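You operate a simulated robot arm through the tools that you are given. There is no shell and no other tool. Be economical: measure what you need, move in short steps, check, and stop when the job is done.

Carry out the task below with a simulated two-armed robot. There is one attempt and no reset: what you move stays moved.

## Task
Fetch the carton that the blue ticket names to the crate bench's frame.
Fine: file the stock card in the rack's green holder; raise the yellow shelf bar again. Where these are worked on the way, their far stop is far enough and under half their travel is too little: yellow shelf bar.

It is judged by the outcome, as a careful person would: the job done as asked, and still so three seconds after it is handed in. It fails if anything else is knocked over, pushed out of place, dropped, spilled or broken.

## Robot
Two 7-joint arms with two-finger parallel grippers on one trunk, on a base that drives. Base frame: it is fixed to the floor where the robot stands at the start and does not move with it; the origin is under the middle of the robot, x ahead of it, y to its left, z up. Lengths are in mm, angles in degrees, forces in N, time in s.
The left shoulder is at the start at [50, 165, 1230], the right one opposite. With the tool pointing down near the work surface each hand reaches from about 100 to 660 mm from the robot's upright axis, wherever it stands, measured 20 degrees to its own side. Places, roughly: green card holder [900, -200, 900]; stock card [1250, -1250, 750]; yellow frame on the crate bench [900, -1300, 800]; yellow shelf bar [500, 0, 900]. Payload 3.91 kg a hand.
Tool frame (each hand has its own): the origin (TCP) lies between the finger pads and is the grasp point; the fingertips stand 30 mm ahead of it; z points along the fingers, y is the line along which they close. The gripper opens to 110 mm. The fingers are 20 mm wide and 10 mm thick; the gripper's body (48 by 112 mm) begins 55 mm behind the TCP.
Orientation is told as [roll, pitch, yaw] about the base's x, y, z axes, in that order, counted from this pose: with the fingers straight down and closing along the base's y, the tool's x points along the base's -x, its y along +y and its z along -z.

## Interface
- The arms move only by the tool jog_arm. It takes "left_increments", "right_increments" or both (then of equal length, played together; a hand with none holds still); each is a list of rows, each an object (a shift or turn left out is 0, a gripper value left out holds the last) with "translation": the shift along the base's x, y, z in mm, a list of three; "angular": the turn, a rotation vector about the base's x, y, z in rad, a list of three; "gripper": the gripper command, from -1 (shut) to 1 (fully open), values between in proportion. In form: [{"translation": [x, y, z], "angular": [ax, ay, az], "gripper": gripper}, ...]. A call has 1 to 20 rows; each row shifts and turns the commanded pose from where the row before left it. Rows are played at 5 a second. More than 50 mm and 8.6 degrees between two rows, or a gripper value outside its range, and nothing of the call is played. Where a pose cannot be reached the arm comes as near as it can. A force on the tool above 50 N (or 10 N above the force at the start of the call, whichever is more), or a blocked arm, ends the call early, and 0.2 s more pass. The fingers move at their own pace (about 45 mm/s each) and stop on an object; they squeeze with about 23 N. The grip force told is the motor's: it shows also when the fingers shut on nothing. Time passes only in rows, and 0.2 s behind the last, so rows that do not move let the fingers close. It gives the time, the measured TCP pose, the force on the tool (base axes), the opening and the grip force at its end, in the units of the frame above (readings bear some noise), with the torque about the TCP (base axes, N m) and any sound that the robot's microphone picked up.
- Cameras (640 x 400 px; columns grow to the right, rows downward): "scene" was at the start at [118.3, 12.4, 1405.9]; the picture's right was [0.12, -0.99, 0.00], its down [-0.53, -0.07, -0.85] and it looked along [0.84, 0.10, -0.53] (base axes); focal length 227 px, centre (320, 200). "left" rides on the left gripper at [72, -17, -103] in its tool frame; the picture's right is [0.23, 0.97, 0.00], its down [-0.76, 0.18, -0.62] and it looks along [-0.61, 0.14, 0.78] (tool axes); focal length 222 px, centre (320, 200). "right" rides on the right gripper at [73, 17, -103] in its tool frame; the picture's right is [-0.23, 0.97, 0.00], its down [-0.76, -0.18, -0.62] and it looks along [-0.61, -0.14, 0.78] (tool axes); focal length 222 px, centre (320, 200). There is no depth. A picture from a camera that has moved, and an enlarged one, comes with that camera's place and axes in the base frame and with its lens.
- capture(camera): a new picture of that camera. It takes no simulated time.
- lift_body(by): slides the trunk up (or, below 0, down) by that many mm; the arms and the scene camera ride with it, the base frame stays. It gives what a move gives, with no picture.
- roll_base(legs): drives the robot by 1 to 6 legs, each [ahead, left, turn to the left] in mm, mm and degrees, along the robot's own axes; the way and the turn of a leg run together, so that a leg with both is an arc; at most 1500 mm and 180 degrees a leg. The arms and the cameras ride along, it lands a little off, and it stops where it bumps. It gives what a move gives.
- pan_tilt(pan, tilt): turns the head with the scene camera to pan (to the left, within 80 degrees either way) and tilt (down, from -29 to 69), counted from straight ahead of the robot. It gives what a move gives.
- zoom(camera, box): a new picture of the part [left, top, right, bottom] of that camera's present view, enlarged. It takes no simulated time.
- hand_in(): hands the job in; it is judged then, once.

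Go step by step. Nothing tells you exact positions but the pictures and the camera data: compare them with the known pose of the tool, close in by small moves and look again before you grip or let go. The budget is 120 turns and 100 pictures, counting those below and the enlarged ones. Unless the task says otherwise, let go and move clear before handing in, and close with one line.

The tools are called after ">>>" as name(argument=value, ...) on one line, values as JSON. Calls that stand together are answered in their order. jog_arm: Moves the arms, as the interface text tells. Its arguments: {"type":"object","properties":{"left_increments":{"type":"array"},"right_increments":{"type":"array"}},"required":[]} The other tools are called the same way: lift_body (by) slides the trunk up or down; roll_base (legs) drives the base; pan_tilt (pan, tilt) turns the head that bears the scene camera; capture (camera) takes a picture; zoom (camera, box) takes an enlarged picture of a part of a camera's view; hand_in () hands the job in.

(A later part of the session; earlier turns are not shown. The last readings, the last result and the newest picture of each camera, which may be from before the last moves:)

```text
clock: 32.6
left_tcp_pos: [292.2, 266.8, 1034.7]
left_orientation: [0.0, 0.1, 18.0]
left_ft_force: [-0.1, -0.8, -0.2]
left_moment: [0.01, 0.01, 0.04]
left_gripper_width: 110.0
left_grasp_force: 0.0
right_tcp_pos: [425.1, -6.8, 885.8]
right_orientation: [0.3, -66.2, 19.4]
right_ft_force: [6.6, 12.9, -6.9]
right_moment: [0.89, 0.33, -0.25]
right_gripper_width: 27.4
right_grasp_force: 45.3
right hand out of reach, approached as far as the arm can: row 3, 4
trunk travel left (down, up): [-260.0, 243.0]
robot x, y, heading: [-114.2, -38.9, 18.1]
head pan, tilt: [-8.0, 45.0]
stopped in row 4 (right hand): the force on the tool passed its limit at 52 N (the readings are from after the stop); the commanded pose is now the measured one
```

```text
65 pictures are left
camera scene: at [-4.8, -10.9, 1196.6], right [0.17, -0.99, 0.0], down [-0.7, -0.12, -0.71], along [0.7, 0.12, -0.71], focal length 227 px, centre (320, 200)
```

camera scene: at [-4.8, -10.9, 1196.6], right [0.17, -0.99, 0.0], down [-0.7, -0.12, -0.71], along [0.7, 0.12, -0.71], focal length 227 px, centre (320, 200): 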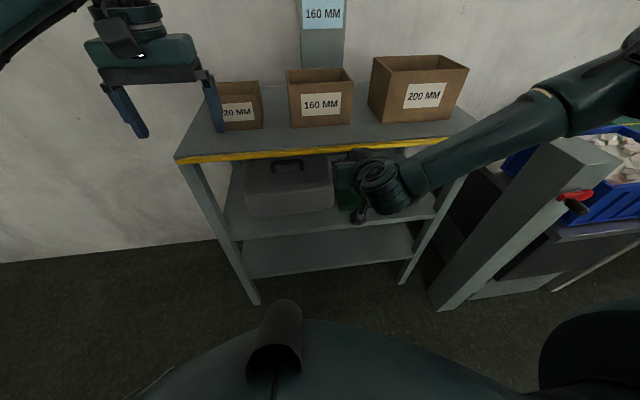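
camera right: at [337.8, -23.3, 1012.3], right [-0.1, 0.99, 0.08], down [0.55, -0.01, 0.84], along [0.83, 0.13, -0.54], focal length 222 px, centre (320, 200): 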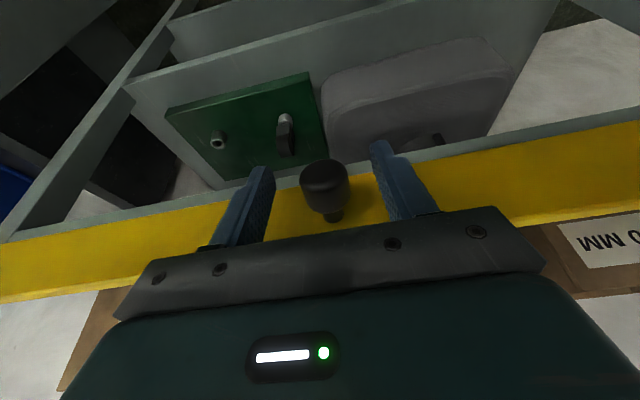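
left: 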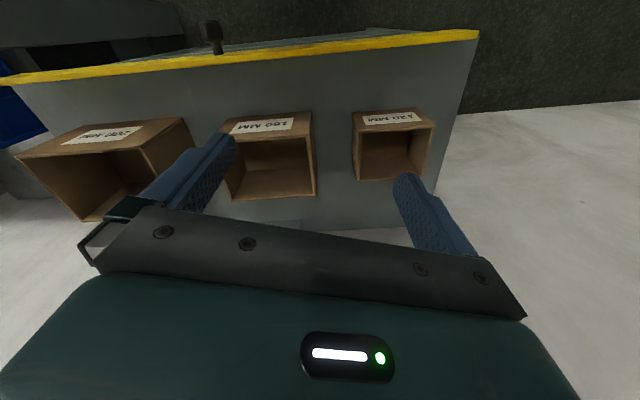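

>>> lift_body(by=-8)

>>> zoom(camera="scene", box=[160, 100, 500, 240])

```text
clock: 33.1
left_tcp_pos: [291.1, 267.3, 1029.8]
left_orientation: [0.0, 0.0, 17.9]
left_ft_force: [-0.1, 0.1, -0.2]
left_moment: [0.01, -0.03, 0.01]
left_gripper_width: 109.9
left_grasp_force: 0.0
right_tcp_pos: [424.9, -6.3, 884.8]
right_orientation: [-0.2, -67.1, 19.7]
right_ft_force: [5.9, 15.0, 18.1]
right_moment: [1.12, -0.78, -0.51]
right_gripper_width: 27.4
right_grasp_force: 45.3
trunk travel left (down, up): [-252.0, 251.0]
robot x, y, heading: [-112.8, -36.2, 18.0]
head pan, tilt: [-8.0, 45.0]
```

```text
1.88 times, centred on (330, 170) of scene
camera zoom: at [-7.5, -10.6, 1189.6], right [0.17, -0.99, 0.0], down [-0.7, -0.12, -0.71], along [0.7, 0.12, -0.71], focal length 427 px, centre (301, 256)
```

zoom: 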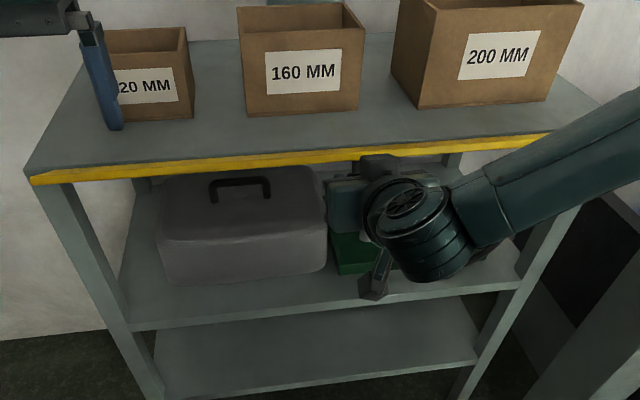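

>>> lift_body(by=-10)

```text
clock: 33.7
left_tcp_pos: [290.6, 266.2, 1019.3]
left_orientation: [0.0, 0.1, 17.8]
left_ft_force: [-0.2, -1.1, 0.9]
left_moment: [0.0, 0.0, -0.01]
left_gripper_width: 109.7
left_grasp_force: 0.0
right_tcp_pos: [425.5, -8.2, 874.3]
right_orientation: [-0.1, -67.2, 19.7]
right_ft_force: [11.2, 12.9, 22.6]
right_moment: [0.83, -0.86, -0.5]
right_gripper_width: 27.1
right_grasp_force: 44.9
trunk travel left (down, up): [-242.0, 261.0]
robot x, y, heading: [-116.6, -35.4, 17.9]
head pan, tilt: [-8.0, 45.0]
```

>>> jog_arm(right_increments=[{"translation": [1.5, 0.5, -2], "angular": [0.022, -0.07, 0]}, {"translation": [1.5, 0.5, -3], "angular": [0.022, -0.07, 0]}, {"translation": [2, 0.6, -3], "angular": [0.022, -0.07, 0]}, {"translation": [2, 0.6, -3], "angular": [0.022, -0.07, 0]}, {}])

>>> lift_body(by=-10)

>>> zoom(camera="scene", box=[160, 100, 500, 240])

```text
clock: 34.9
left_tcp_pos: [291.9, 266.0, 1018.7]
left_orientation: [0.0, 0.0, 18.0]
left_ft_force: [0.2, -0.4, 0.9]
left_moment: [0.01, 0.04, -0.01]
left_gripper_width: 110.0
left_grasp_force: 0.0
right_tcp_pos: [428.4, -6.8, 906.0]
right_orientation: [-1.3, -70.9, 20.6]
right_ft_force: [-23.0, 1.7, -22.9]
right_moment: [0.2, 1.17, -0.34]
right_gripper_width: 27.5
right_grasp_force: 44.9
right hand out of reach, approached as far as the arm can: row 1, 2, 3, 4
trunk travel left (down, up): [-242.0, 261.0]
robot x, y, heading: [-113.4, -37.5, 17.7]
head pan, tilt: [-8.0, 45.0]
```

```text
clock: 35.5
left_tcp_pos: [288.8, 264.0, 1011.0]
left_orientation: [-0.2, -0.2, 17.9]
left_ft_force: [0.5, 0.0, 0.6]
left_moment: [-0.03, 0.01, 0.01]
left_gripper_width: 109.9
left_grasp_force: 0.0
right_tcp_pos: [429.0, -5.3, 905.2]
right_orientation: [-1.3, -72.3, 20.3]
right_ft_force: [-30.5, -5.2, 7.3]
right_moment: [0.63, -0.08, -0.26]
right_gripper_width: 27.3
right_grasp_force: 45.3
trunk travel left (down, up): [-232.0, 271.0]
robot x, y, heading: [-115.7, -41.9, 17.6]
head pan, tilt: [-8.0, 45.0]
```

```text
1.88 times, centred on (330, 170) of scene
camera zoom: at [-9.7, -12.4, 1169.9], right [0.17, -0.99, 0.0], down [-0.69, -0.12, -0.71], along [0.7, 0.12, -0.7], focal length 427 px, centre (301, 256)
```

zoom: 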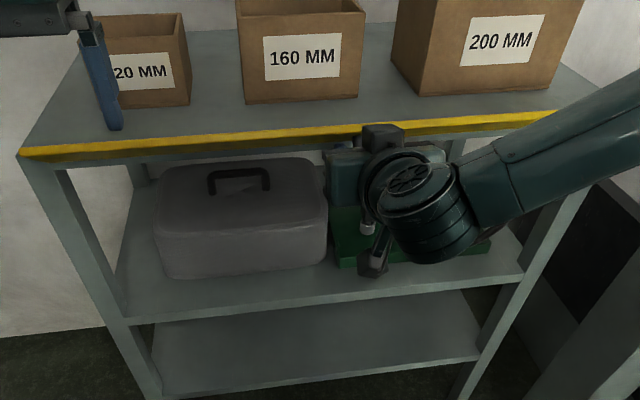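

>>> lift_body(by=-15)

>>> lift_body(by=-12)

```text
clock: 36.1
left_tcp_pos: [289.1, 267.2, 994.2]
left_orientation: [-0.1, 0.0, 17.9]
left_ft_force: [0.1, 0.1, -0.2]
left_moment: [0.02, 0.01, 0.0]
left_gripper_width: 110.2
left_grasp_force: 0.0
right_tcp_pos: [432.4, -6.3, 888.8]
right_orientation: [-1.3, -72.4, 20.1]
right_ft_force: [-6.8, 7.2, 21.7]
right_moment: [1.03, -0.83, -0.64]
right_gripper_width: 27.3
right_grasp_force: 44.8
trunk travel left (down, up): [-217.0, 286.0]
robot x, y, heading: [-116.8, -33.5, 17.8]
head pan, tilt: [-8.0, 45.0]
```

```text
clock: 36.7
left_tcp_pos: [290.8, 266.7, 982.4]
left_orientation: [-0.1, 0.0, 18.0]
left_ft_force: [0.1, 0.2, 0.8]
left_moment: [0.01, 0.03, 0.0]
left_gripper_width: 110.3
left_grasp_force: 0.0
right_tcp_pos: [433.0, -5.8, 877.4]
right_orientation: [-1.2, -72.4, 20.1]
right_ft_force: [12.1, 12.3, 22.5]
right_moment: [1.11, -0.66, -0.55]
right_gripper_width: 27.6
right_grasp_force: 45.7
trunk travel left (down, up): [-205.0, 298.0]
robot x, y, heading: [-113.5, -38.1, 17.9]
head pan, tilt: [-8.0, 45.0]
```

>>> lift_body(by=-12)

>>> lift_body(by=-8)

>>> zoom(camera="scene", box=[160, 60, 500, 200])

```text
clock: 37.3
left_tcp_pos: [291.1, 266.6, 970.2]
left_orientation: [-0.1, 0.1, 17.9]
left_ft_force: [0.8, 0.0, 0.1]
left_moment: [-0.03, 0.01, 0.03]
left_gripper_width: 109.9
left_grasp_force: 0.1
right_tcp_pos: [433.0, -5.5, 865.5]
right_orientation: [-1.5, -72.4, 20.4]
right_ft_force: [16.1, 10.2, 23.8]
right_moment: [0.77, -0.66, -0.29]
right_gripper_width: 27.2
right_grasp_force: 44.9
trunk travel left (down, up): [-193.0, 310.0]
robot x, y, heading: [-112.9, -38.2, 17.9]
head pan, tilt: [-8.0, 45.0]
```

```text
clock: 37.9
left_tcp_pos: [289.9, 266.8, 961.4]
left_orientation: [-0.1, 0.0, 17.9]
left_ft_force: [0.0, 0.6, 0.6]
left_moment: [0.01, 0.01, -0.02]
left_gripper_width: 110.2
left_grasp_force: 0.1
right_tcp_pos: [433.4, -5.6, 857.3]
right_orientation: [-1.5, -72.6, 20.5]
right_ft_force: [15.9, 8.9, 26.8]
right_moment: [0.5, -0.65, -0.18]
right_gripper_width: 27.1
right_grasp_force: 45.4
trunk travel left (down, up): [-185.0, 318.0]
robot x, y, heading: [-114.0, -34.8, 17.6]
head pan, tilt: [-8.0, 45.0]
```

```text
1.88 times, centred on (330, 130) of scene
camera zoom: at [-7.2, -11.2, 1122.2], right [0.17, -0.99, 0.0], down [-0.7, -0.12, -0.71], along [0.7, 0.12, -0.71], focal length 427 px, centre (301, 332)
```

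zoom: 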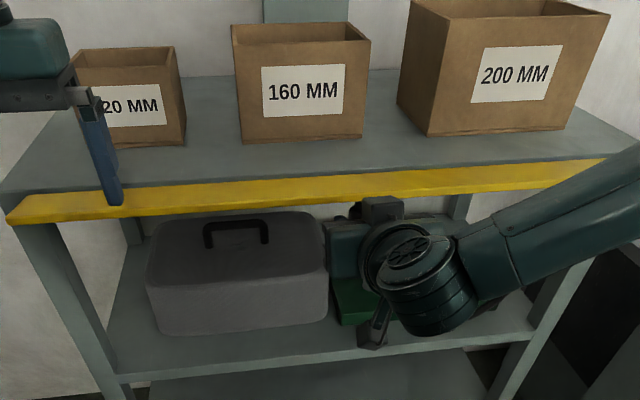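

>>> lift_body(by=-8)

>>> lift_body(by=-6)

```text
clock: 38.5
left_tcp_pos: [291.2, 267.1, 953.7]
left_orientation: [0.0, 0.0, 17.9]
left_ft_force: [0.9, -0.6, 0.0]
left_moment: [0.0, 0.01, 0.02]
left_gripper_width: 110.0
left_grasp_force: 0.0
right_tcp_pos: [433.1, -5.2, 850.5]
right_orientation: [-1.6, -72.8, 20.3]
right_ft_force: [16.9, 9.0, 28.6]
right_moment: [0.28, -0.62, -0.19]
right_gripper_width: 27.2
right_grasp_force: 45.0
trunk travel left (down, up): [-177.0, 326.0]
robot x, y, heading: [-116.7, -36.0, 17.8]
head pan, tilt: [-8.0, 45.0]
```

```text
clock: 39.0
left_tcp_pos: [289.9, 265.9, 948.2]
left_orientation: [-0.1, 0.0, 17.9]
left_ft_force: [0.0, 0.2, -0.8]
left_moment: [-0.01, 0.0, 0.0]
left_gripper_width: 110.1
left_grasp_force: 0.1
right_tcp_pos: [433.9, -5.0, 846.0]
right_orientation: [-1.5, -72.8, 20.3]
right_ft_force: [19.3, 9.2, 30.9]
right_moment: [0.23, -0.55, -0.15]
right_gripper_width: 27.1
right_grasp_force: 45.3
trunk travel left (down, up): [-171.0, 332.0]
robot x, y, heading: [-117.2, -37.5, 18.0]
head pan, tilt: [-8.0, 45.0]
```

The bar is about horizontal now. I release the knob and back the hand straight away, then look.

>>> jog_arm(right_increments=[{"gripper": 0.1}, {"gripper": 0.4}, {}, {"translation": [-30, -9.5, -3]}, {"translation": [-40, -12.7, 0]}, {"translation": [-40, -12.7, 0]}, {}])

>>> capture(camera="scene")

>>> capture(camera="right")

```text
clock: 40.6
left_tcp_pos: [291.6, 265.8, 947.7]
left_orientation: [-0.1, 0.0, 17.9]
left_ft_force: [0.3, -0.5, -0.6]
left_moment: [0.0, -0.01, 0.0]
left_gripper_width: 109.9
left_grasp_force: 0.1
right_tcp_pos: [341.3, -36.9, 836.0]
right_orientation: [-1.5, -71.5, 20.2]
right_ft_force: [0.7, -0.1, -0.3]
right_moment: [0.01, 0.01, -0.02]
right_gripper_width: 76.7
right_grasp_force: 0.0
right hand out of reach, approached as far as the arm can: row 6
trunk travel left (down, up): [-171.0, 332.0]
robot x, y, heading: [-114.3, -35.8, 17.9]
head pan, tilt: [-8.0, 45.0]
```

```text
61 pictures are left
camera scene: at [-6.4, -11.7, 1108.1], right [0.17, -0.99, 0.0], down [-0.7, -0.12, -0.71], along [0.7, 0.12, -0.71], focal length 227 px, centre (320, 200)
```

scene: 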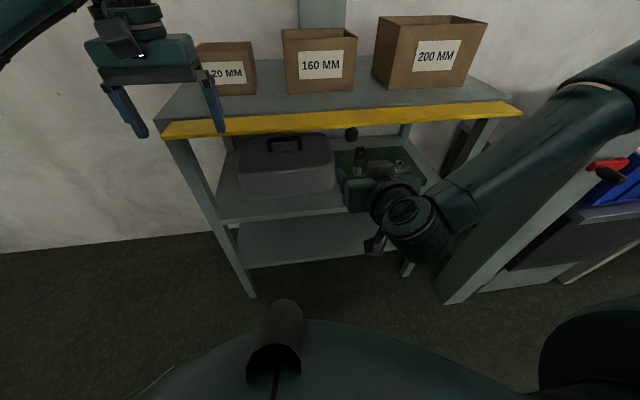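

```text
60 pictures are left
camera right: at [222.5, -61.0, 803.3], right [-0.24, 0.95, 0.21], down [-0.28, -0.27, 0.92], along [0.93, 0.17, 0.33], focal length 222 px, centre (320, 200)
```

right: 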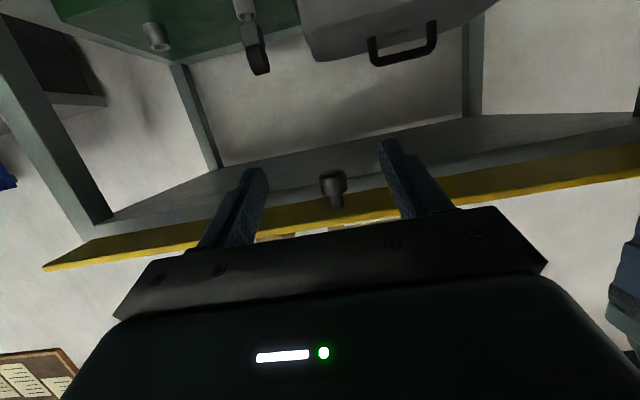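

The bar is folded down with its knob underneath. I take the 160 carton to be about 160 wide and 110 deep, with its front rim at z≈1009. Next I raise the trunk and turn the right hand back to vertical.

>>> lift_body(by=170)

>>> jog_arm(right_increments=[{"translation": [0, 0, 30], "angular": [-0.042, 0.132, 0]}, {"translation": [0, 0, 30], "angular": [-0.042, 0.132, 0]}, {"translation": [0, 0, 30], "angular": [-0.042, 0.132, 0]}, {"translation": [0, 0, 30], "angular": [-0.042, 0.132, 0]}, {"angular": [-0.042, 0.132, 0]}, {"angular": [-0.042, 0.132, 0]}, {"angular": [-0.042, 0.132, 0]}, {"angular": [-0.042, 0.132, 0]}, {"angular": [-0.042, 0.132, 0]}, {}])

```text
clock: 42.5
left_tcp_pos: [291.6, 266.7, 1117.5]
left_orientation: [-0.1, 0.1, 17.9]
left_ft_force: [0.5, 0.3, 0.4]
left_moment: [-0.02, -0.02, -0.06]
left_gripper_width: 109.9
left_grasp_force: 0.0
right_tcp_pos: [342.1, -36.7, 1006.5]
right_orientation: [-1.7, -71.4, 20.2]
right_ft_force: [0.1, 0.6, -0.6]
right_moment: [0.02, 0.01, -0.02]
right_gripper_width: 77.1
right_grasp_force: 0.1
trunk travel left (down, up): [-341.0, 162.0]
robot x, y, heading: [-117.7, -35.9, 17.5]
head pan, tilt: [-8.0, 45.0]
```

```text
clock: 44.7
left_tcp_pos: [290.9, 265.1, 1117.8]
left_orientation: [-0.1, 0.0, 17.8]
left_ft_force: [0.4, -0.2, 0.4]
left_moment: [0.02, -0.01, -0.02]
left_gripper_width: 109.9
left_grasp_force: 0.0
right_tcp_pos: [341.7, -38.4, 1126.9]
right_orientation: [0.8, 0.2, 18.5]
right_ft_force: [0.4, -0.8, -0.6]
right_moment: [0.03, -0.06, 0.01]
right_gripper_width: 76.8
right_grasp_force: 0.2
trunk travel left (down, up): [-341.0, 162.0]
robot x, y, heading: [-117.8, -35.8, 18.0]
head pan, tilt: [-8.0, 45.0]
```

Now yaw the right hand 90° (so it closes fore-aft) and drive closer.

>>> jog_arm(right_increments=[{"translation": [0, -8, 0], "angular": [0, 0, -0.14]}, {"translation": [0, -8, 0], "angular": [0, 0, -0.14]}, {"translation": [0, -8, 0], "angular": [0, 0, -0.14]}, {"translation": [0, -8, 0], "angular": [0, 0, -0.14]}, {"angular": [0, 0, -0.14]}, {"angular": [0, 0, -0.14]}, {"angular": [0, 0, -0.14]}, {"angular": [0, 0, -0.14]}, {"angular": [0, 0, -0.14]}, {"angular": [0, 0, -0.14]}, {"angular": [0, 0, -0.14]}, {"angular": [0, 0, -0.031]}, {}])

>>> roll_base(legs=[[130, 80, 0]])

>>> capture(camera="scene")

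>>> capture(camera="right")

```text
clock: 47.5
left_tcp_pos: [291.0, 266.8, 1116.8]
left_orientation: [0.1, 0.0, 17.9]
left_ft_force: [-0.3, -0.5, -0.8]
left_moment: [0.01, 0.0, 0.01]
left_gripper_width: 110.1
left_grasp_force: 0.1
right_tcp_pos: [342.9, -69.4, 1127.5]
right_orientation: [0.9, 0.0, -71.5]
right_ft_force: [0.8, 0.8, 0.3]
right_moment: [-0.01, -0.02, -0.02]
right_gripper_width: 76.9
right_grasp_force: 0.0
trunk travel left (down, up): [-341.0, 162.0]
robot x, y, heading: [-117.9, -35.5, 17.7]
head pan, tilt: [-8.0, 45.0]
```

```text
clock: 48.9
left_tcp_pos: [391.1, 384.5, 1116.7]
left_orientation: [-0.1, 0.1, 18.1]
left_ft_force: [1.0, -0.4, 0.2]
left_moment: [0.01, -0.02, -0.01]
left_gripper_width: 109.9
left_grasp_force: 0.0
right_tcp_pos: [441.4, 49.0, 1127.3]
right_orientation: [0.9, 0.0, -71.3]
right_ft_force: [0.1, 0.2, -0.2]
right_moment: [0.0, 0.0, 0.02]
right_gripper_width: 77.0
right_grasp_force: 0.0
trunk travel left (down, up): [-341.0, 162.0]
robot x, y, heading: [-15.5, 81.1, 18.3]
head pan, tilt: [-8.0, 45.0]
```

```text
59 pictures are left
camera scene: at [93.2, 105.8, 1278.0], right [0.17, -0.98, 0.0], down [-0.7, -0.12, -0.71], along [0.7, 0.12, -0.71], focal length 227 px, centre (320, 200)
```

scene: 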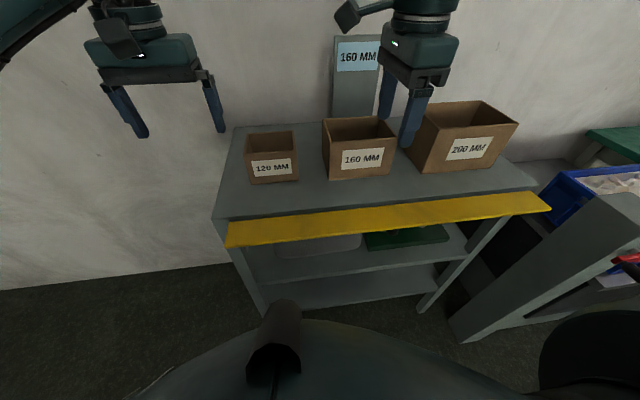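

```text
58 pictures are left
camera right: at [434.6, 121.9, 1233.0], right [1.0, 0.1, 0.01], down [0.07, -0.78, 0.62], along [0.07, -0.62, -0.78], focal length 222 px, centre (320, 200)
```

right: 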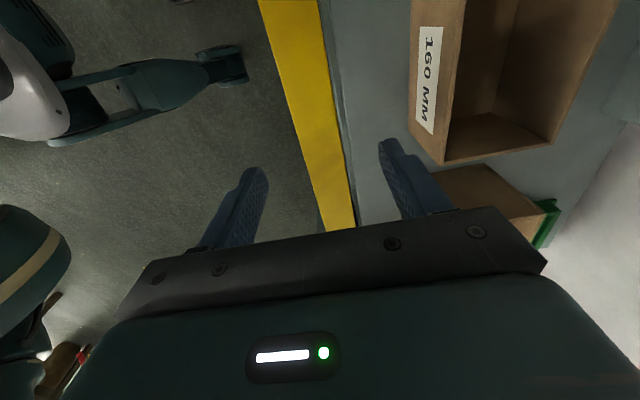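

>>> zoom(camera="scene", box=[300, 90, 420, 190])

```text
4.00 times, centred on (360, 140) of scene
camera zoom: at [93.2, 105.8, 1278.0], right [0.17, -0.98, 0.0], down [-0.7, -0.12, -0.71], along [0.7, 0.12, -0.71], focal length 908 px, centre (160, 440)
```

zoom: 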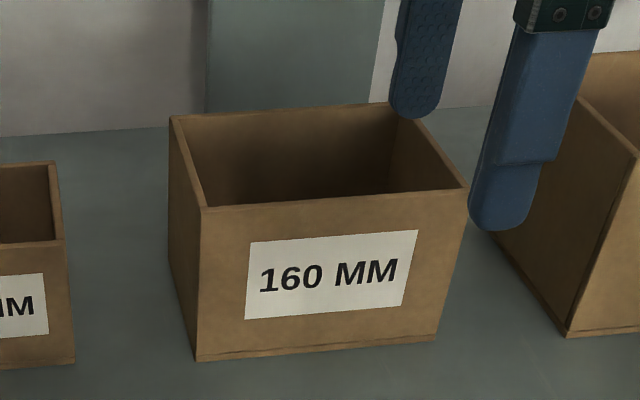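

>>> jog_arm(right_increments=[{"translation": [43, 13, -8], "gripper": 0.1, "angular": [-0.014, 0, 0]}, {"translation": [43, 13, -10]}, {"translation": [42, 12, -10]}, {"translation": [0, 0, -29]}, {}])

>>> capture(camera="right")

>>> zoom(camera="scene", box=[280, 70, 440, 190])

```text
clock: 50.1
left_tcp_pos: [390.4, 382.9, 1118.4]
left_orientation: [0.1, 0.0, 18.0]
left_ft_force: [0.1, 0.2, -0.3]
left_moment: [-0.03, -0.03, -0.03]
left_gripper_width: 110.1
left_grasp_force: 0.1
right_tcp_pos: [551.2, 54.2, 1062.7]
right_orientation: [0.5, -0.9, -71.4]
right_ft_force: [-0.2, -0.3, -0.4]
right_moment: [0.03, -0.01, 0.01]
right_gripper_width: 60.4
right_grasp_force: 0.1
right hand out of reach, approached as far as the arm can: row 2, 3
trunk travel left (down, up): [-341.0, 162.0]
robot x, y, heading: [-16.3, 79.5, 17.8]
head pan, tilt: [-8.0, 45.0]
```

```text
56 pictures are left
camera right: at [543.9, 129.2, 1167.8], right [1.0, 0.1, 0.01], down [0.07, -0.77, 0.63], along [0.07, -0.63, -0.77], focal length 222 px, centre (320, 200)
```

right: 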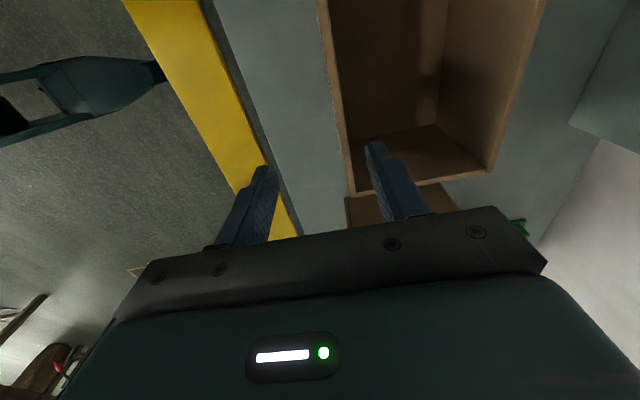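

```text
3.33 times, centred on (360, 130) of scene
camera zoom: at [92.7, 105.3, 1278.1], right [0.17, -0.98, 0.0], down [-0.7, -0.12, -0.71], along [0.7, 0.12, -0.71], focal length 757 px, centre (187, 433)
```

zoom: 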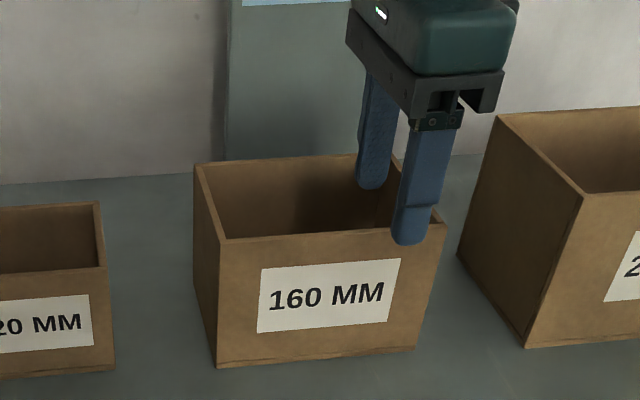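

>>> roll_base(legs=[[40, 27, 0]])

>>> capture(camera="right")

>>> zoom(camera="scene", box=[280, 70, 440, 190])

```text
clock: 51.0
left_tcp_pos: [418.2, 422.9, 1117.6]
left_orientation: [0.1, 0.0, 18.1]
left_ft_force: [-0.9, 0.9, 0.1]
left_moment: [-0.02, 0.04, 0.04]
left_gripper_width: 109.8
left_grasp_force: 0.0
right_tcp_pos: [580.6, 93.7, 1062.8]
right_orientation: [0.4, -0.7, -71.4]
right_ft_force: [0.2, 0.2, -0.1]
right_moment: [-0.04, 0.0, 0.01]
right_gripper_width: 60.5
right_grasp_force: 0.0
trunk travel left (down, up): [-341.0, 162.0]
robot x, y, heading: [14.4, 119.7, 17.9]
head pan, tilt: [-8.0, 45.0]
```

```text
54 pictures are left
camera right: at [573.6, 168.2, 1167.6], right [1.0, 0.1, 0.01], down [0.07, -0.77, 0.63], along [0.07, -0.63, -0.77], focal length 222 px, centre (320, 200)
```

right: 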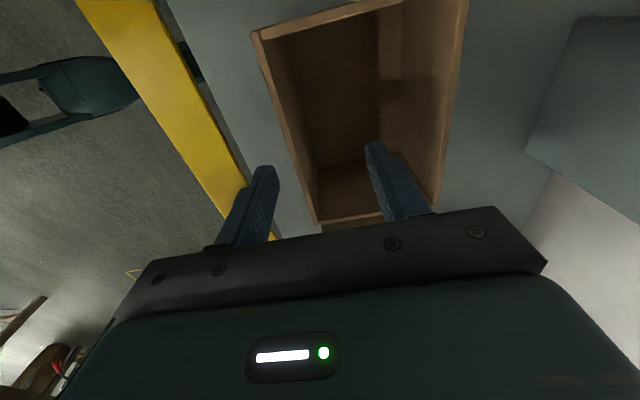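

```text
3.33 times, centred on (360, 130) of scene
camera zoom: at [122.6, 143.9, 1278.0], right [0.17, -0.98, 0.0], down [-0.7, -0.12, -0.71], along [0.7, 0.12, -0.71], focal length 757 px, centre (187, 433)
```

zoom: 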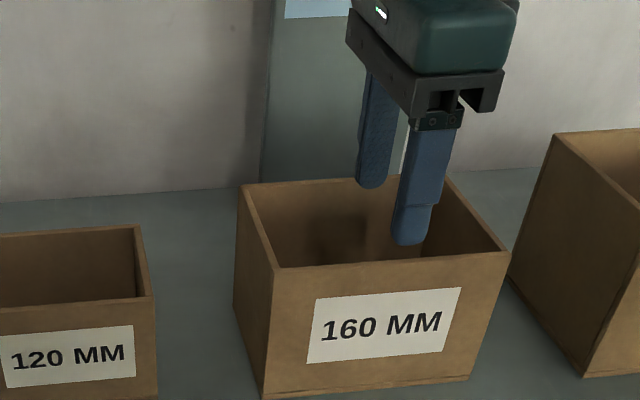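

>>> jog_arm(right_increments=[{"translation": [-13, -6, -10]}, {"translation": [0, 0, -20]}, {"translation": [0, 0, -18]}, {}])

>>> capture(camera="right")

>>> zoom(camera="scene", box=[300, 90, 420, 190])

```text
clock: 52.0
left_tcp_pos: [419.2, 422.1, 1117.2]
left_orientation: [0.0, 0.0, 18.1]
left_ft_force: [-0.8, -0.1, 0.1]
left_moment: [0.0, 0.01, -0.02]
left_gripper_width: 110.0
left_grasp_force: 0.2
right_tcp_pos: [568.8, 88.2, 1015.7]
right_orientation: [0.6, -0.8, -71.4]
right_ft_force: [-0.4, -0.6, -0.1]
right_moment: [-0.03, 0.02, 0.05]
right_gripper_width: 60.3
right_grasp_force: 0.0
trunk travel left (down, up): [-341.0, 162.0]
robot x, y, heading: [13.4, 118.6, 18.0]
head pan, tilt: [-8.0, 45.0]
```

```text
52 pictures are left
camera right: at [560.6, 162.1, 1120.2], right [1.0, 0.1, 0.01], down [0.07, -0.77, 0.63], along [0.07, -0.63, -0.78], focal length 222 px, centre (320, 200)
```

right: 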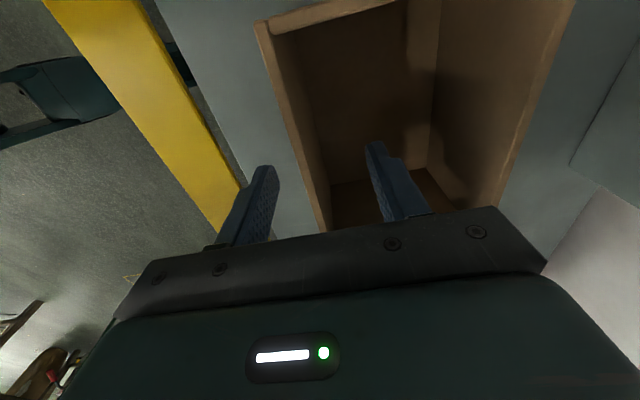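

```text
4.00 times, centred on (360, 140) of scene
camera zoom: at [122.0, 143.2, 1278.1], right [0.17, -0.98, 0.0], down [-0.7, -0.12, -0.71], along [0.7, 0.12, -0.71], focal length 908 px, centre (160, 440)
```

zoom: 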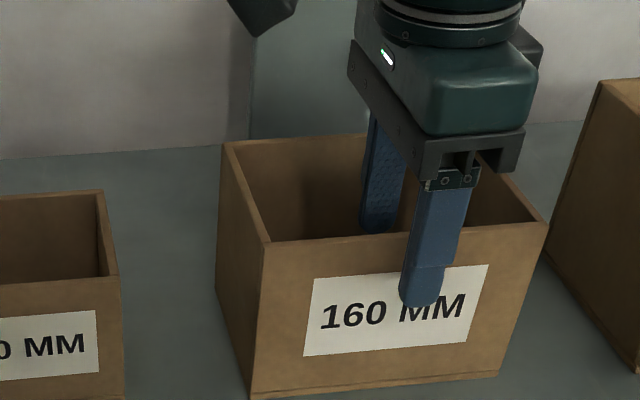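

>>> jog_arm(right_increments=[{"translation": [0, 0, -20]}, {"gripper": -0.4}, {"gripper": -0.7}, {"gripper": -1}, {}, {}, {}])

>>> jog_arm(right_increments=[{"translation": [0, 0, 8]}, {"translation": [0, 0, 8]}, {"translation": [0, 0, 14]}, {"translation": [0, 0, 20]}, {}])

>>> capture(camera="scene")

```text
clock: 53.6
left_tcp_pos: [418.7, 420.7, 1117.3]
left_orientation: [0.1, 0.0, 18.2]
left_ft_force: [-0.2, -0.7, 0.4]
left_moment: [0.02, -0.01, 0.02]
left_gripper_width: 109.9
left_grasp_force: 0.1
right_tcp_pos: [568.1, 86.7, 994.6]
right_orientation: [0.5, -0.8, -71.4]
right_ft_force: [-0.1, -0.4, 0.3]
right_moment: [-0.04, 0.09, 0.01]
right_gripper_width: 5.9
right_grasp_force: 22.7
trunk travel left (down, up): [-341.0, 162.0]
robot x, y, heading: [14.4, 121.6, 18.2]
head pan, tilt: [-8.0, 45.0]
```

```text
clock: 54.9
left_tcp_pos: [419.5, 421.7, 1118.0]
left_orientation: [0.1, 0.1, 18.2]
left_ft_force: [-1.0, -0.6, 0.4]
left_moment: [-0.01, 0.0, -0.01]
left_gripper_width: 110.0
left_grasp_force: 0.2
right_tcp_pos: [567.8, 87.0, 1044.1]
right_orientation: [0.5, -0.8, -71.4]
right_ft_force: [0.2, 0.1, -0.5]
right_moment: [-0.03, 0.04, -0.01]
right_gripper_width: 5.9
right_grasp_force: 22.7
trunk travel left (down, up): [-341.0, 162.0]
robot x, y, heading: [11.7, 119.0, 17.8]
head pan, tilt: [-8.0, 45.0]
```

```text
50 pictures are left
camera scene: at [122.3, 143.2, 1278.1], right [0.17, -0.98, 0.0], down [-0.7, -0.12, -0.71], along [0.7, 0.12, -0.71], focal length 227 px, centre (320, 200)
```

scene: 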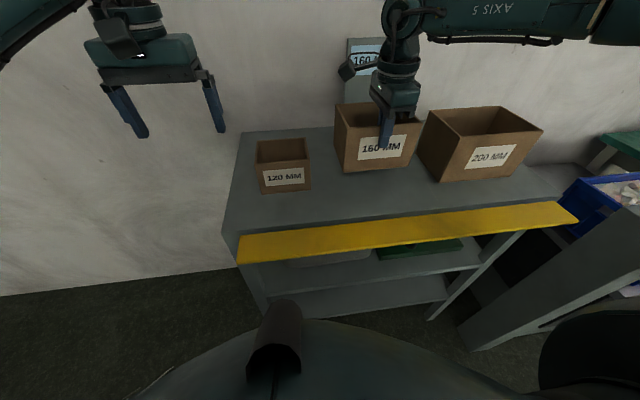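

The carton is held and lifted. I raise the trunk, back away and shift right along the line of benches toward the crate bench.

>>> lift_body(by=110)

>>> roll_base(legs=[[-400, 0, 0]])

>>> pan_tilt(pan=-55, tilt=35)

>>> capture(camera="scene")

```text
clock: 56.3
left_tcp_pos: [418.3, 421.8, 1228.2]
left_orientation: [0.0, -0.2, 18.1]
left_ft_force: [-0.1, 0.0, 0.6]
left_moment: [0.01, -0.01, -0.02]
left_gripper_width: 110.2
left_grasp_force: 0.1
right_tcp_pos: [567.3, 86.4, 1156.1]
right_orientation: [0.6, -0.8, -71.5]
right_ft_force: [-0.3, 0.5, -1.5]
right_moment: [-0.03, 0.05, -0.03]
right_gripper_width: 5.9
right_grasp_force: 23.3
trunk travel left (down, up): [-451.0, 52.0]
robot x, y, heading: [16.2, 121.8, 18.0]
head pan, tilt: [-8.0, 45.0]
```

```text
clock: 58.8
left_tcp_pos: [33.9, 297.1, 1227.8]
left_orientation: [0.0, 0.0, 18.3]
left_ft_force: [0.7, -0.2, 0.0]
left_moment: [-0.01, -0.02, -0.01]
left_gripper_width: 110.1
left_grasp_force: 0.0
right_tcp_pos: [181.9, -36.8, 1154.4]
right_orientation: [0.6, -0.8, -71.2]
right_ft_force: [0.0, 0.9, -1.6]
right_moment: [0.01, 0.09, -0.03]
right_gripper_width: 5.7
right_grasp_force: 22.8
trunk travel left (down, up): [-451.0, 52.0]
robot x, y, heading: [-368.2, -5.8, 18.1]
head pan, tilt: [-8.0, 45.0]
```

```text
clock: 59.9
left_tcp_pos: [35.1, 298.1, 1227.4]
left_orientation: [0.0, 0.0, 18.2]
left_ft_force: [0.1, 0.6, 0.6]
left_moment: [-0.01, 0.01, 0.0]
left_gripper_width: 110.3
left_grasp_force: 0.1
right_tcp_pos: [184.5, -37.5, 1154.2]
right_orientation: [0.5, -0.8, -71.3]
right_ft_force: [-0.2, -0.5, -0.7]
right_moment: [0.01, 0.09, 0.02]
right_gripper_width: 5.7
right_grasp_force: 23.5
trunk travel left (down, up): [-451.0, 52.0]
robot x, y, heading: [-369.4, -4.8, 18.1]
head pan, tilt: [-55.0, 35.0]
```

```text
49 pictures are left
camera scene: at [-271.0, -48.8, 1402.9], right [-0.6, -0.8, 0.0], down [-0.46, 0.34, -0.82], along [0.66, -0.49, -0.57], focal length 227 px, centre (320, 200)
```

scene: 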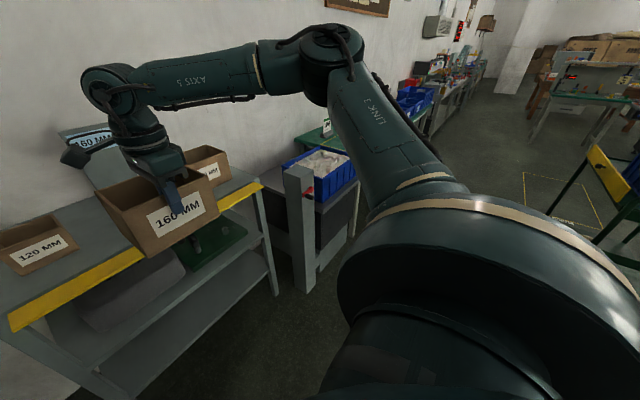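

>>> roll_base(legs=[[0, -1300, 0]])

>>> pan_tilt(pan=0, tilt=35)

>>> capture(camera="scene")

```text
clock: 71.5
left_tcp_pos: [443.3, -923.0, 1229.0]
left_orientation: [0.0, -0.1, 19.1]
left_ft_force: [0.4, 0.2, 0.0]
left_moment: [0.03, -0.02, 0.02]
left_gripper_width: 110.1
left_grasp_force: 0.0
right_tcp_pos: [595.8, -1255.2, 1154.7]
right_orientation: [0.5, -0.7, -70.4]
right_ft_force: [-0.2, 0.7, -2.3]
right_moment: [-0.04, 0.04, 0.04]
right_gripper_width: 5.9
right_grasp_force: 22.6
trunk travel left (down, up): [-451.0, 52.0]
robot x, y, heading: [40.7, -1235.1, 19.3]
head pan, tilt: [-55.0, 35.0]
```

```text
clock: 72.8
left_tcp_pos: [442.5, -924.6, 1226.9]
left_orientation: [0.0, -0.1, 19.1]
left_ft_force: [0.3, 0.5, -0.6]
left_moment: [0.02, -0.04, 0.02]
left_gripper_width: 110.3
left_grasp_force: 0.0
right_tcp_pos: [596.3, -1256.1, 1155.0]
right_orientation: [0.5, -0.7, -70.5]
right_ft_force: [0.6, 0.4, -1.7]
right_moment: [-0.02, 0.07, -0.03]
right_gripper_width: 5.8
right_grasp_force: 22.9
trunk travel left (down, up): [-451.0, 52.0]
robot x, y, heading: [39.5, -1233.7, 19.0]
head pan, tilt: [0.0, 35.0]
```

```text
48 pictures are left
camera scene: at [154.5, -1194.7, 1402.9], right [0.33, -0.95, 0.0], down [-0.54, -0.19, -0.82], along [0.77, 0.27, -0.57], focal length 227 px, centre (320, 200)
```

scene: 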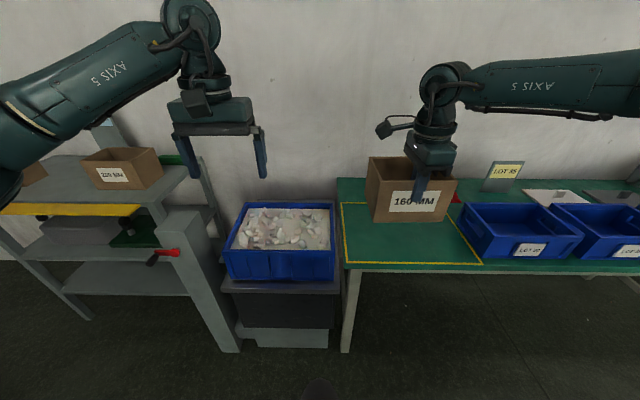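

The yellow frame spans roughly (648,-1112) to (1150,-1443), centred near (899,-1280). I drive so the carton hangs over its middle and lower the trunk most of the way.

>>> roll_base(legs=[[190, -123, -1]])

>>> lift_body(by=-190)

>>> pan_tilt(pan=-10, tilt=42)

>>> capture(camera="scene")

>>> capture(camera="right")

```text
clock: 74.5
left_tcp_pos: [664.4, -983.0, 1228.1]
left_orientation: [0.1, 0.0, 18.1]
left_ft_force: [0.0, -0.2, 0.6]
left_moment: [0.01, 0.01, 0.0]
left_gripper_width: 110.0
left_grasp_force: 0.1
right_tcp_pos: [812.8, -1317.2, 1154.3]
right_orientation: [0.5, -0.9, -71.4]
right_ft_force: [-0.3, -0.2, -1.7]
right_moment: [-0.01, 0.1, 0.01]
right_gripper_width: 5.8
right_grasp_force: 22.9
trunk travel left (down, up): [-451.0, 52.0]
robot x, y, heading: [256.2, -1286.0, 17.8]
head pan, tilt: [0.0, 35.0]
```

```text
clock: 76.5
left_tcp_pos: [664.4, -982.6, 1038.4]
left_orientation: [-0.1, 0.0, 18.2]
left_ft_force: [-0.1, -0.6, -0.2]
left_moment: [0.02, 0.02, 0.0]
left_gripper_width: 109.9
left_grasp_force: 0.1
right_tcp_pos: [812.8, -1317.5, 964.3]
right_orientation: [0.4, -0.8, -71.2]
right_ft_force: [-0.1, 0.8, -1.8]
right_moment: [-0.05, 0.05, 0.0]
right_gripper_width: 5.7
right_grasp_force: 23.1
trunk travel left (down, up): [-261.0, 242.0]
robot x, y, heading: [258.9, -1284.2, 18.1]
head pan, tilt: [0.0, 35.0]
```

```text
clock: 77.2
left_tcp_pos: [664.5, -983.0, 1037.2]
left_orientation: [0.0, 0.0, 18.2]
left_ft_force: [0.0, 0.4, 0.7]
left_moment: [0.01, 0.0, -0.02]
left_gripper_width: 110.3
left_grasp_force: 0.0
right_tcp_pos: [812.3, -1316.1, 964.1]
right_orientation: [0.5, -0.8, -71.4]
right_ft_force: [-0.1, 0.9, -1.8]
right_moment: [-0.04, 0.06, -0.01]
right_gripper_width: 5.7
right_grasp_force: 23.5
trunk travel left (down, up): [-261.0, 242.0]
robot x, y, heading: [259.6, -1283.5, 18.2]
head pan, tilt: [-10.0, 42.0]
```

```text
47 pictures are left
camera scene: at [370.6, -1264.0, 1202.5], right [0.14, -0.99, 0.0], down [-0.66, -0.09, -0.74], along [0.74, 0.1, -0.67], focal length 227 px, centre (320, 200)
```

scene: 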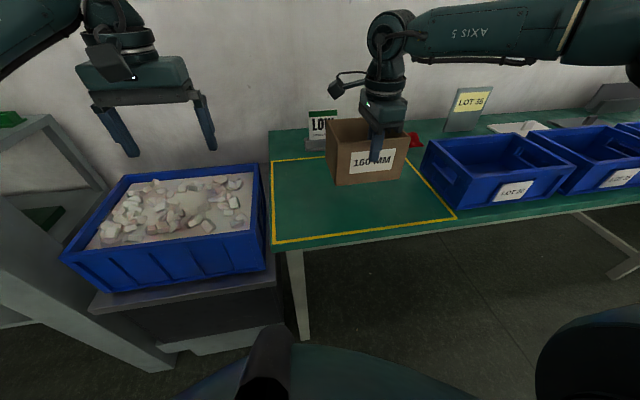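

```text
46 pictures are left
camera right: at [804.9, -1242.3, 1069.5], right [1.0, 0.1, 0.01], down [0.07, -0.77, 0.63], along [0.07, -0.63, -0.77], focal length 222 px, centre (320, 200)
```

right: 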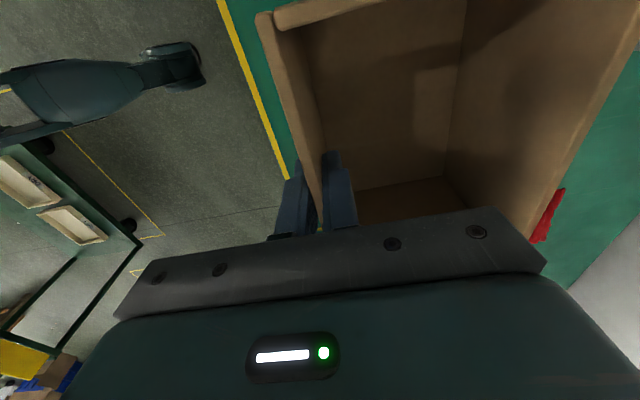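

>>> lift_body(by=-65)

>>> jog_arm(right_increments=[{"translation": [0, 0, -4]}, {"translation": [0, 0, -4]}, {}])

>>> zoom(camera="scene", box=[260, 60, 480, 220])

```text
clock: 78.3
left_tcp_pos: [663.6, -982.6, 973.3]
left_orientation: [0.0, 0.1, 18.1]
left_ft_force: [0.4, 0.4, -0.1]
left_moment: [0.0, 0.02, -0.01]
left_gripper_width: 110.1
left_grasp_force: 0.1
right_tcp_pos: [812.3, -1317.0, 900.0]
right_orientation: [0.4, -0.8, -71.3]
right_ft_force: [1.0, 0.3, -1.1]
right_moment: [-0.02, 0.08, 0.02]
right_gripper_width: 5.8
right_grasp_force: 22.8
trunk travel left (down, up): [-196.0, 307.0]
robot x, y, heading: [259.6, -1282.2, 18.0]
head pan, tilt: [-10.0, 42.0]
```

```text
clock: 79.1
left_tcp_pos: [665.0, -983.3, 974.2]
left_orientation: [0.0, 0.0, 18.1]
left_ft_force: [0.2, 0.1, 0.4]
left_moment: [0.02, 0.02, 0.0]
left_gripper_width: 110.0
left_grasp_force: 0.1
right_tcp_pos: [813.1, -1315.6, 892.1]
right_orientation: [0.5, -0.7, -71.3]
right_ft_force: [0.8, -0.1, -1.3]
right_moment: [-0.05, 0.05, -0.02]
right_gripper_width: 5.7
right_grasp_force: 23.6
trunk travel left (down, up): [-196.0, 307.0]
robot x, y, heading: [256.2, -1285.4, 18.0]
head pan, tilt: [-10.0, 42.0]
```

```text
2.50 times, centred on (370, 140) of scene
camera zoom: at [370.6, -1264.0, 1137.4], right [0.14, -0.99, 0.0], down [-0.66, -0.09, -0.74], along [0.74, 0.1, -0.67], focal length 568 px, centre (195, 350)
```

zoom: 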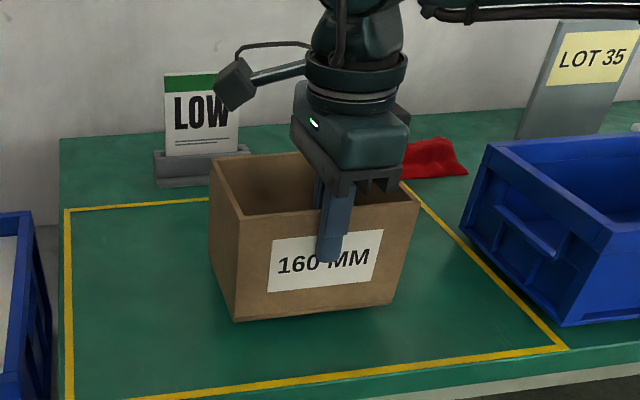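

>>> jog_arm(right_increments=[{"translation": [0, 0, -3]}, {"translation": [0, 0, -3]}, {"translation": [0, 0, -2]}, {}])

```text
clock: 80.1
left_tcp_pos: [665.0, -982.9, 972.7]
left_orientation: [-0.1, 0.0, 18.0]
left_ft_force: [0.4, -0.8, -0.7]
left_moment: [0.02, 0.02, 0.02]
left_gripper_width: 109.8
left_grasp_force: 0.0
right_tcp_pos: [813.4, -1316.2, 883.4]
right_orientation: [0.5, -0.8, -71.3]
right_ft_force: [0.5, 0.7, -1.3]
right_moment: [0.0, 0.07, 0.02]
right_gripper_width: 5.8
right_grasp_force: 22.7
trunk travel left (down, up): [-196.0, 307.0]
robot x, y, heading: [258.3, -1285.8, 18.1]
head pan, tilt: [-10.0, 42.0]
```

>>> jog_arm(right_increments=[{"translation": [0, 0, -2]}, {"translation": [0, 0, -2]}, {}])

>>> zoom(camera="scene", box=[320, 150, 420, 220])

```text
clock: 80.9
left_tcp_pos: [664.2, -982.2, 973.2]
left_orientation: [0.1, 0.0, 18.1]
left_ft_force: [0.4, 0.0, 0.7]
left_moment: [-0.02, -0.01, -0.01]
left_gripper_width: 110.2
left_grasp_force: 0.0
right_tcp_pos: [812.0, -1317.0, 879.5]
right_orientation: [0.5, -0.8, -71.4]
right_ft_force: [0.3, 0.4, -1.5]
right_moment: [-0.05, 0.08, -0.01]
right_gripper_width: 5.6
right_grasp_force: 22.6
trunk travel left (down, up): [-196.0, 307.0]
robot x, y, heading: [261.3, -1290.4, 18.2]
head pan, tilt: [-10.0, 42.0]
```

```text
5.71 times, centred on (370, 185) of scene
camera zoom: at [370.6, -1264.0, 1137.4], right [0.14, -0.99, 0.0], down [-0.66, -0.09, -0.74], along [0.74, 0.1, -0.67], focal length 1298 px, centre (34, 286)
```

zoom: 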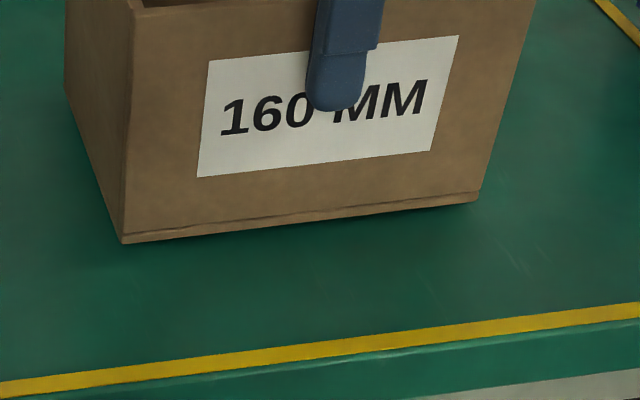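

>>> jog_arm(right_increments=[{"translation": [0, 0, -3]}, {"translation": [0, 0, -3]}, {"translation": [0, 0, -3]}, {}])

>>> jog_arm(right_increments=[{"translation": [0, 0, -2]}, {"translation": [0, 0, -2]}, {"translation": [0, 0, -2]}, {}])

```text
clock: 81.9
left_tcp_pos: [663.0, -983.7, 974.3]
left_orientation: [0.0, -0.1, 18.1]
left_ft_force: [1.1, -0.7, 0.5]
left_moment: [0.01, 0.01, -0.03]
left_gripper_width: 110.3
left_grasp_force: 0.1
right_tcp_pos: [813.1, -1316.6, 874.4]
right_orientation: [0.9, -0.7, -71.3]
right_ft_force: [-2.1, -4.9, 23.9]
right_moment: [-0.22, 0.31, 0.06]
right_gripper_width: 5.7
right_grasp_force: 23.0
trunk travel left (down, up): [-196.0, 307.0]
robot x, y, heading: [258.4, -1285.2, 18.1]
head pan, tilt: [-10.0, 42.0]
```

```text
clock: 82.9
left_tcp_pos: [663.5, -983.3, 973.1]
left_orientation: [-0.1, 0.0, 18.3]
left_ft_force: [0.1, -0.5, 1.1]
left_moment: [0.01, 0.0, 0.0]
left_gripper_width: 110.2
left_grasp_force: 0.1
right_tcp_pos: [811.4, -1315.4, 866.8]
right_orientation: [0.8, -0.8, -71.3]
right_ft_force: [1.1, 0.6, 23.2]
right_moment: [0.01, 0.08, -0.04]
right_gripper_width: 5.9
right_grasp_force: 22.8
trunk travel left (down, up): [-196.0, 307.0]
robot x, y, heading: [258.2, -1283.9, 18.0]
head pan, tilt: [-10.0, 42.0]
```

The carton is standing on the bench. I open a little, rise straight up and look.

>>> jog_arm(right_increments=[{"translation": [0, 0, 4], "gripper": -0.5}, {"gripper": -0.4}, {}, {"translation": [0, 0, 20]}, {"translation": [0, 0, 40]}, {"translation": [0, 0, 45]}, {"translation": [0, 0, 45]}])

>>> zoom(camera="scene", box=[240, 50, 500, 250])

```text
clock: 84.5
left_tcp_pos: [664.9, -983.7, 973.0]
left_orientation: [0.0, -0.1, 18.1]
left_ft_force: [0.0, -0.2, 0.6]
left_moment: [-0.03, 0.01, 0.0]
left_gripper_width: 109.7
left_grasp_force: 0.1
right_tcp_pos: [811.2, -1317.5, 996.9]
right_orientation: [0.5, -0.8, -71.4]
right_ft_force: [-0.1, 0.2, 0.7]
right_moment: [0.01, 0.01, 0.0]
right_gripper_width: 33.1
right_grasp_force: 0.1
right hand out of reach, approached as far as the arm can: row 7
trunk travel left (down, up): [-196.0, 307.0]
robot x, y, heading: [259.4, -1286.1, 18.2]
head pan, tilt: [-10.0, 42.0]
```

```text
2.00 times, centred on (370, 150) of scene
camera zoom: at [370.4, -1264.0, 1137.5], right [0.14, -0.99, 0.0], down [-0.66, -0.09, -0.74], along [0.74, 0.1, -0.67], focal length 454 px, centre (220, 300)
```

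zoom: 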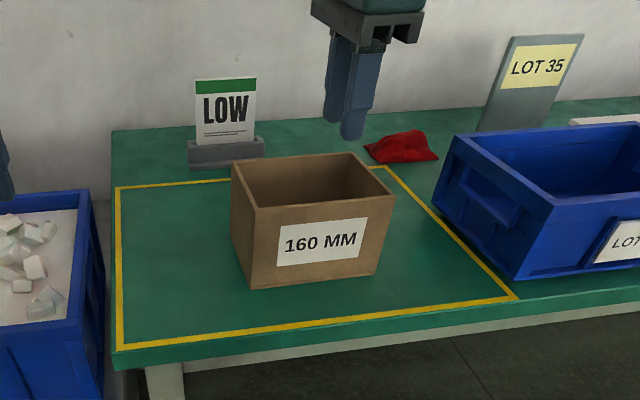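

The carton stands inside the frame. The stock card ("LOW", green head) stands in a grey block near (1150,-1162), well back from the bench front, so I check how much room the base has.

>>> pan_tilt(pan=0, tilt=69)

>>> capture(camera="scene")

>>> capture(camera="right")

```text
clock: 85.4
left_tcp_pos: [665.0, -984.0, 973.4]
left_orientation: [0.0, 0.0, 18.1]
left_ft_force: [-0.1, -0.3, -0.2]
left_moment: [-0.05, 0.04, -0.01]
left_gripper_width: 110.2
left_grasp_force: 0.0
right_tcp_pos: [811.6, -1317.8, 996.8]
right_orientation: [0.6, -0.8, -71.2]
right_ft_force: [0.3, -0.5, 0.7]
right_moment: [0.03, 0.03, 0.0]
right_gripper_width: 33.2
right_grasp_force: 0.1
trunk travel left (down, up): [-196.0, 307.0]
robot x, y, heading: [261.4, -1288.4, 18.1]
head pan, tilt: [0.0, 68.8]
```

```text
42 pictures are left
camera scene: at [340.9, -1258.4, 1104.3], right [0.31, -0.95, 0.0], down [-0.89, -0.29, -0.36], along [0.35, 0.11, -0.93], focal length 227 px, centre (320, 200)
```

scene: 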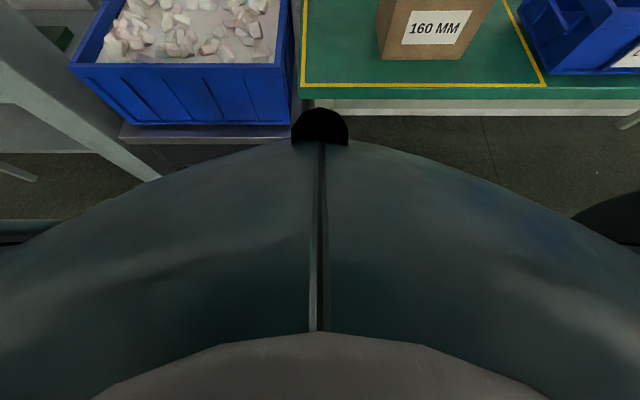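

```text
41 pictures are left
camera right: at [803.9, -1243.9, 1101.5], right [1.0, 0.1, 0.01], down [0.07, -0.77, 0.63], along [0.07, -0.63, -0.78], focal length 222 px, centre (320, 200)
```

right: 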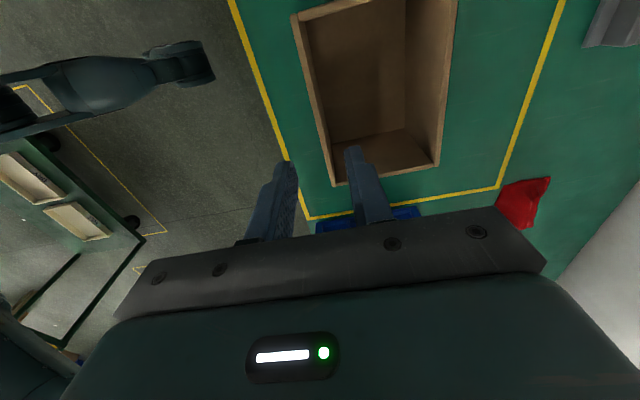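

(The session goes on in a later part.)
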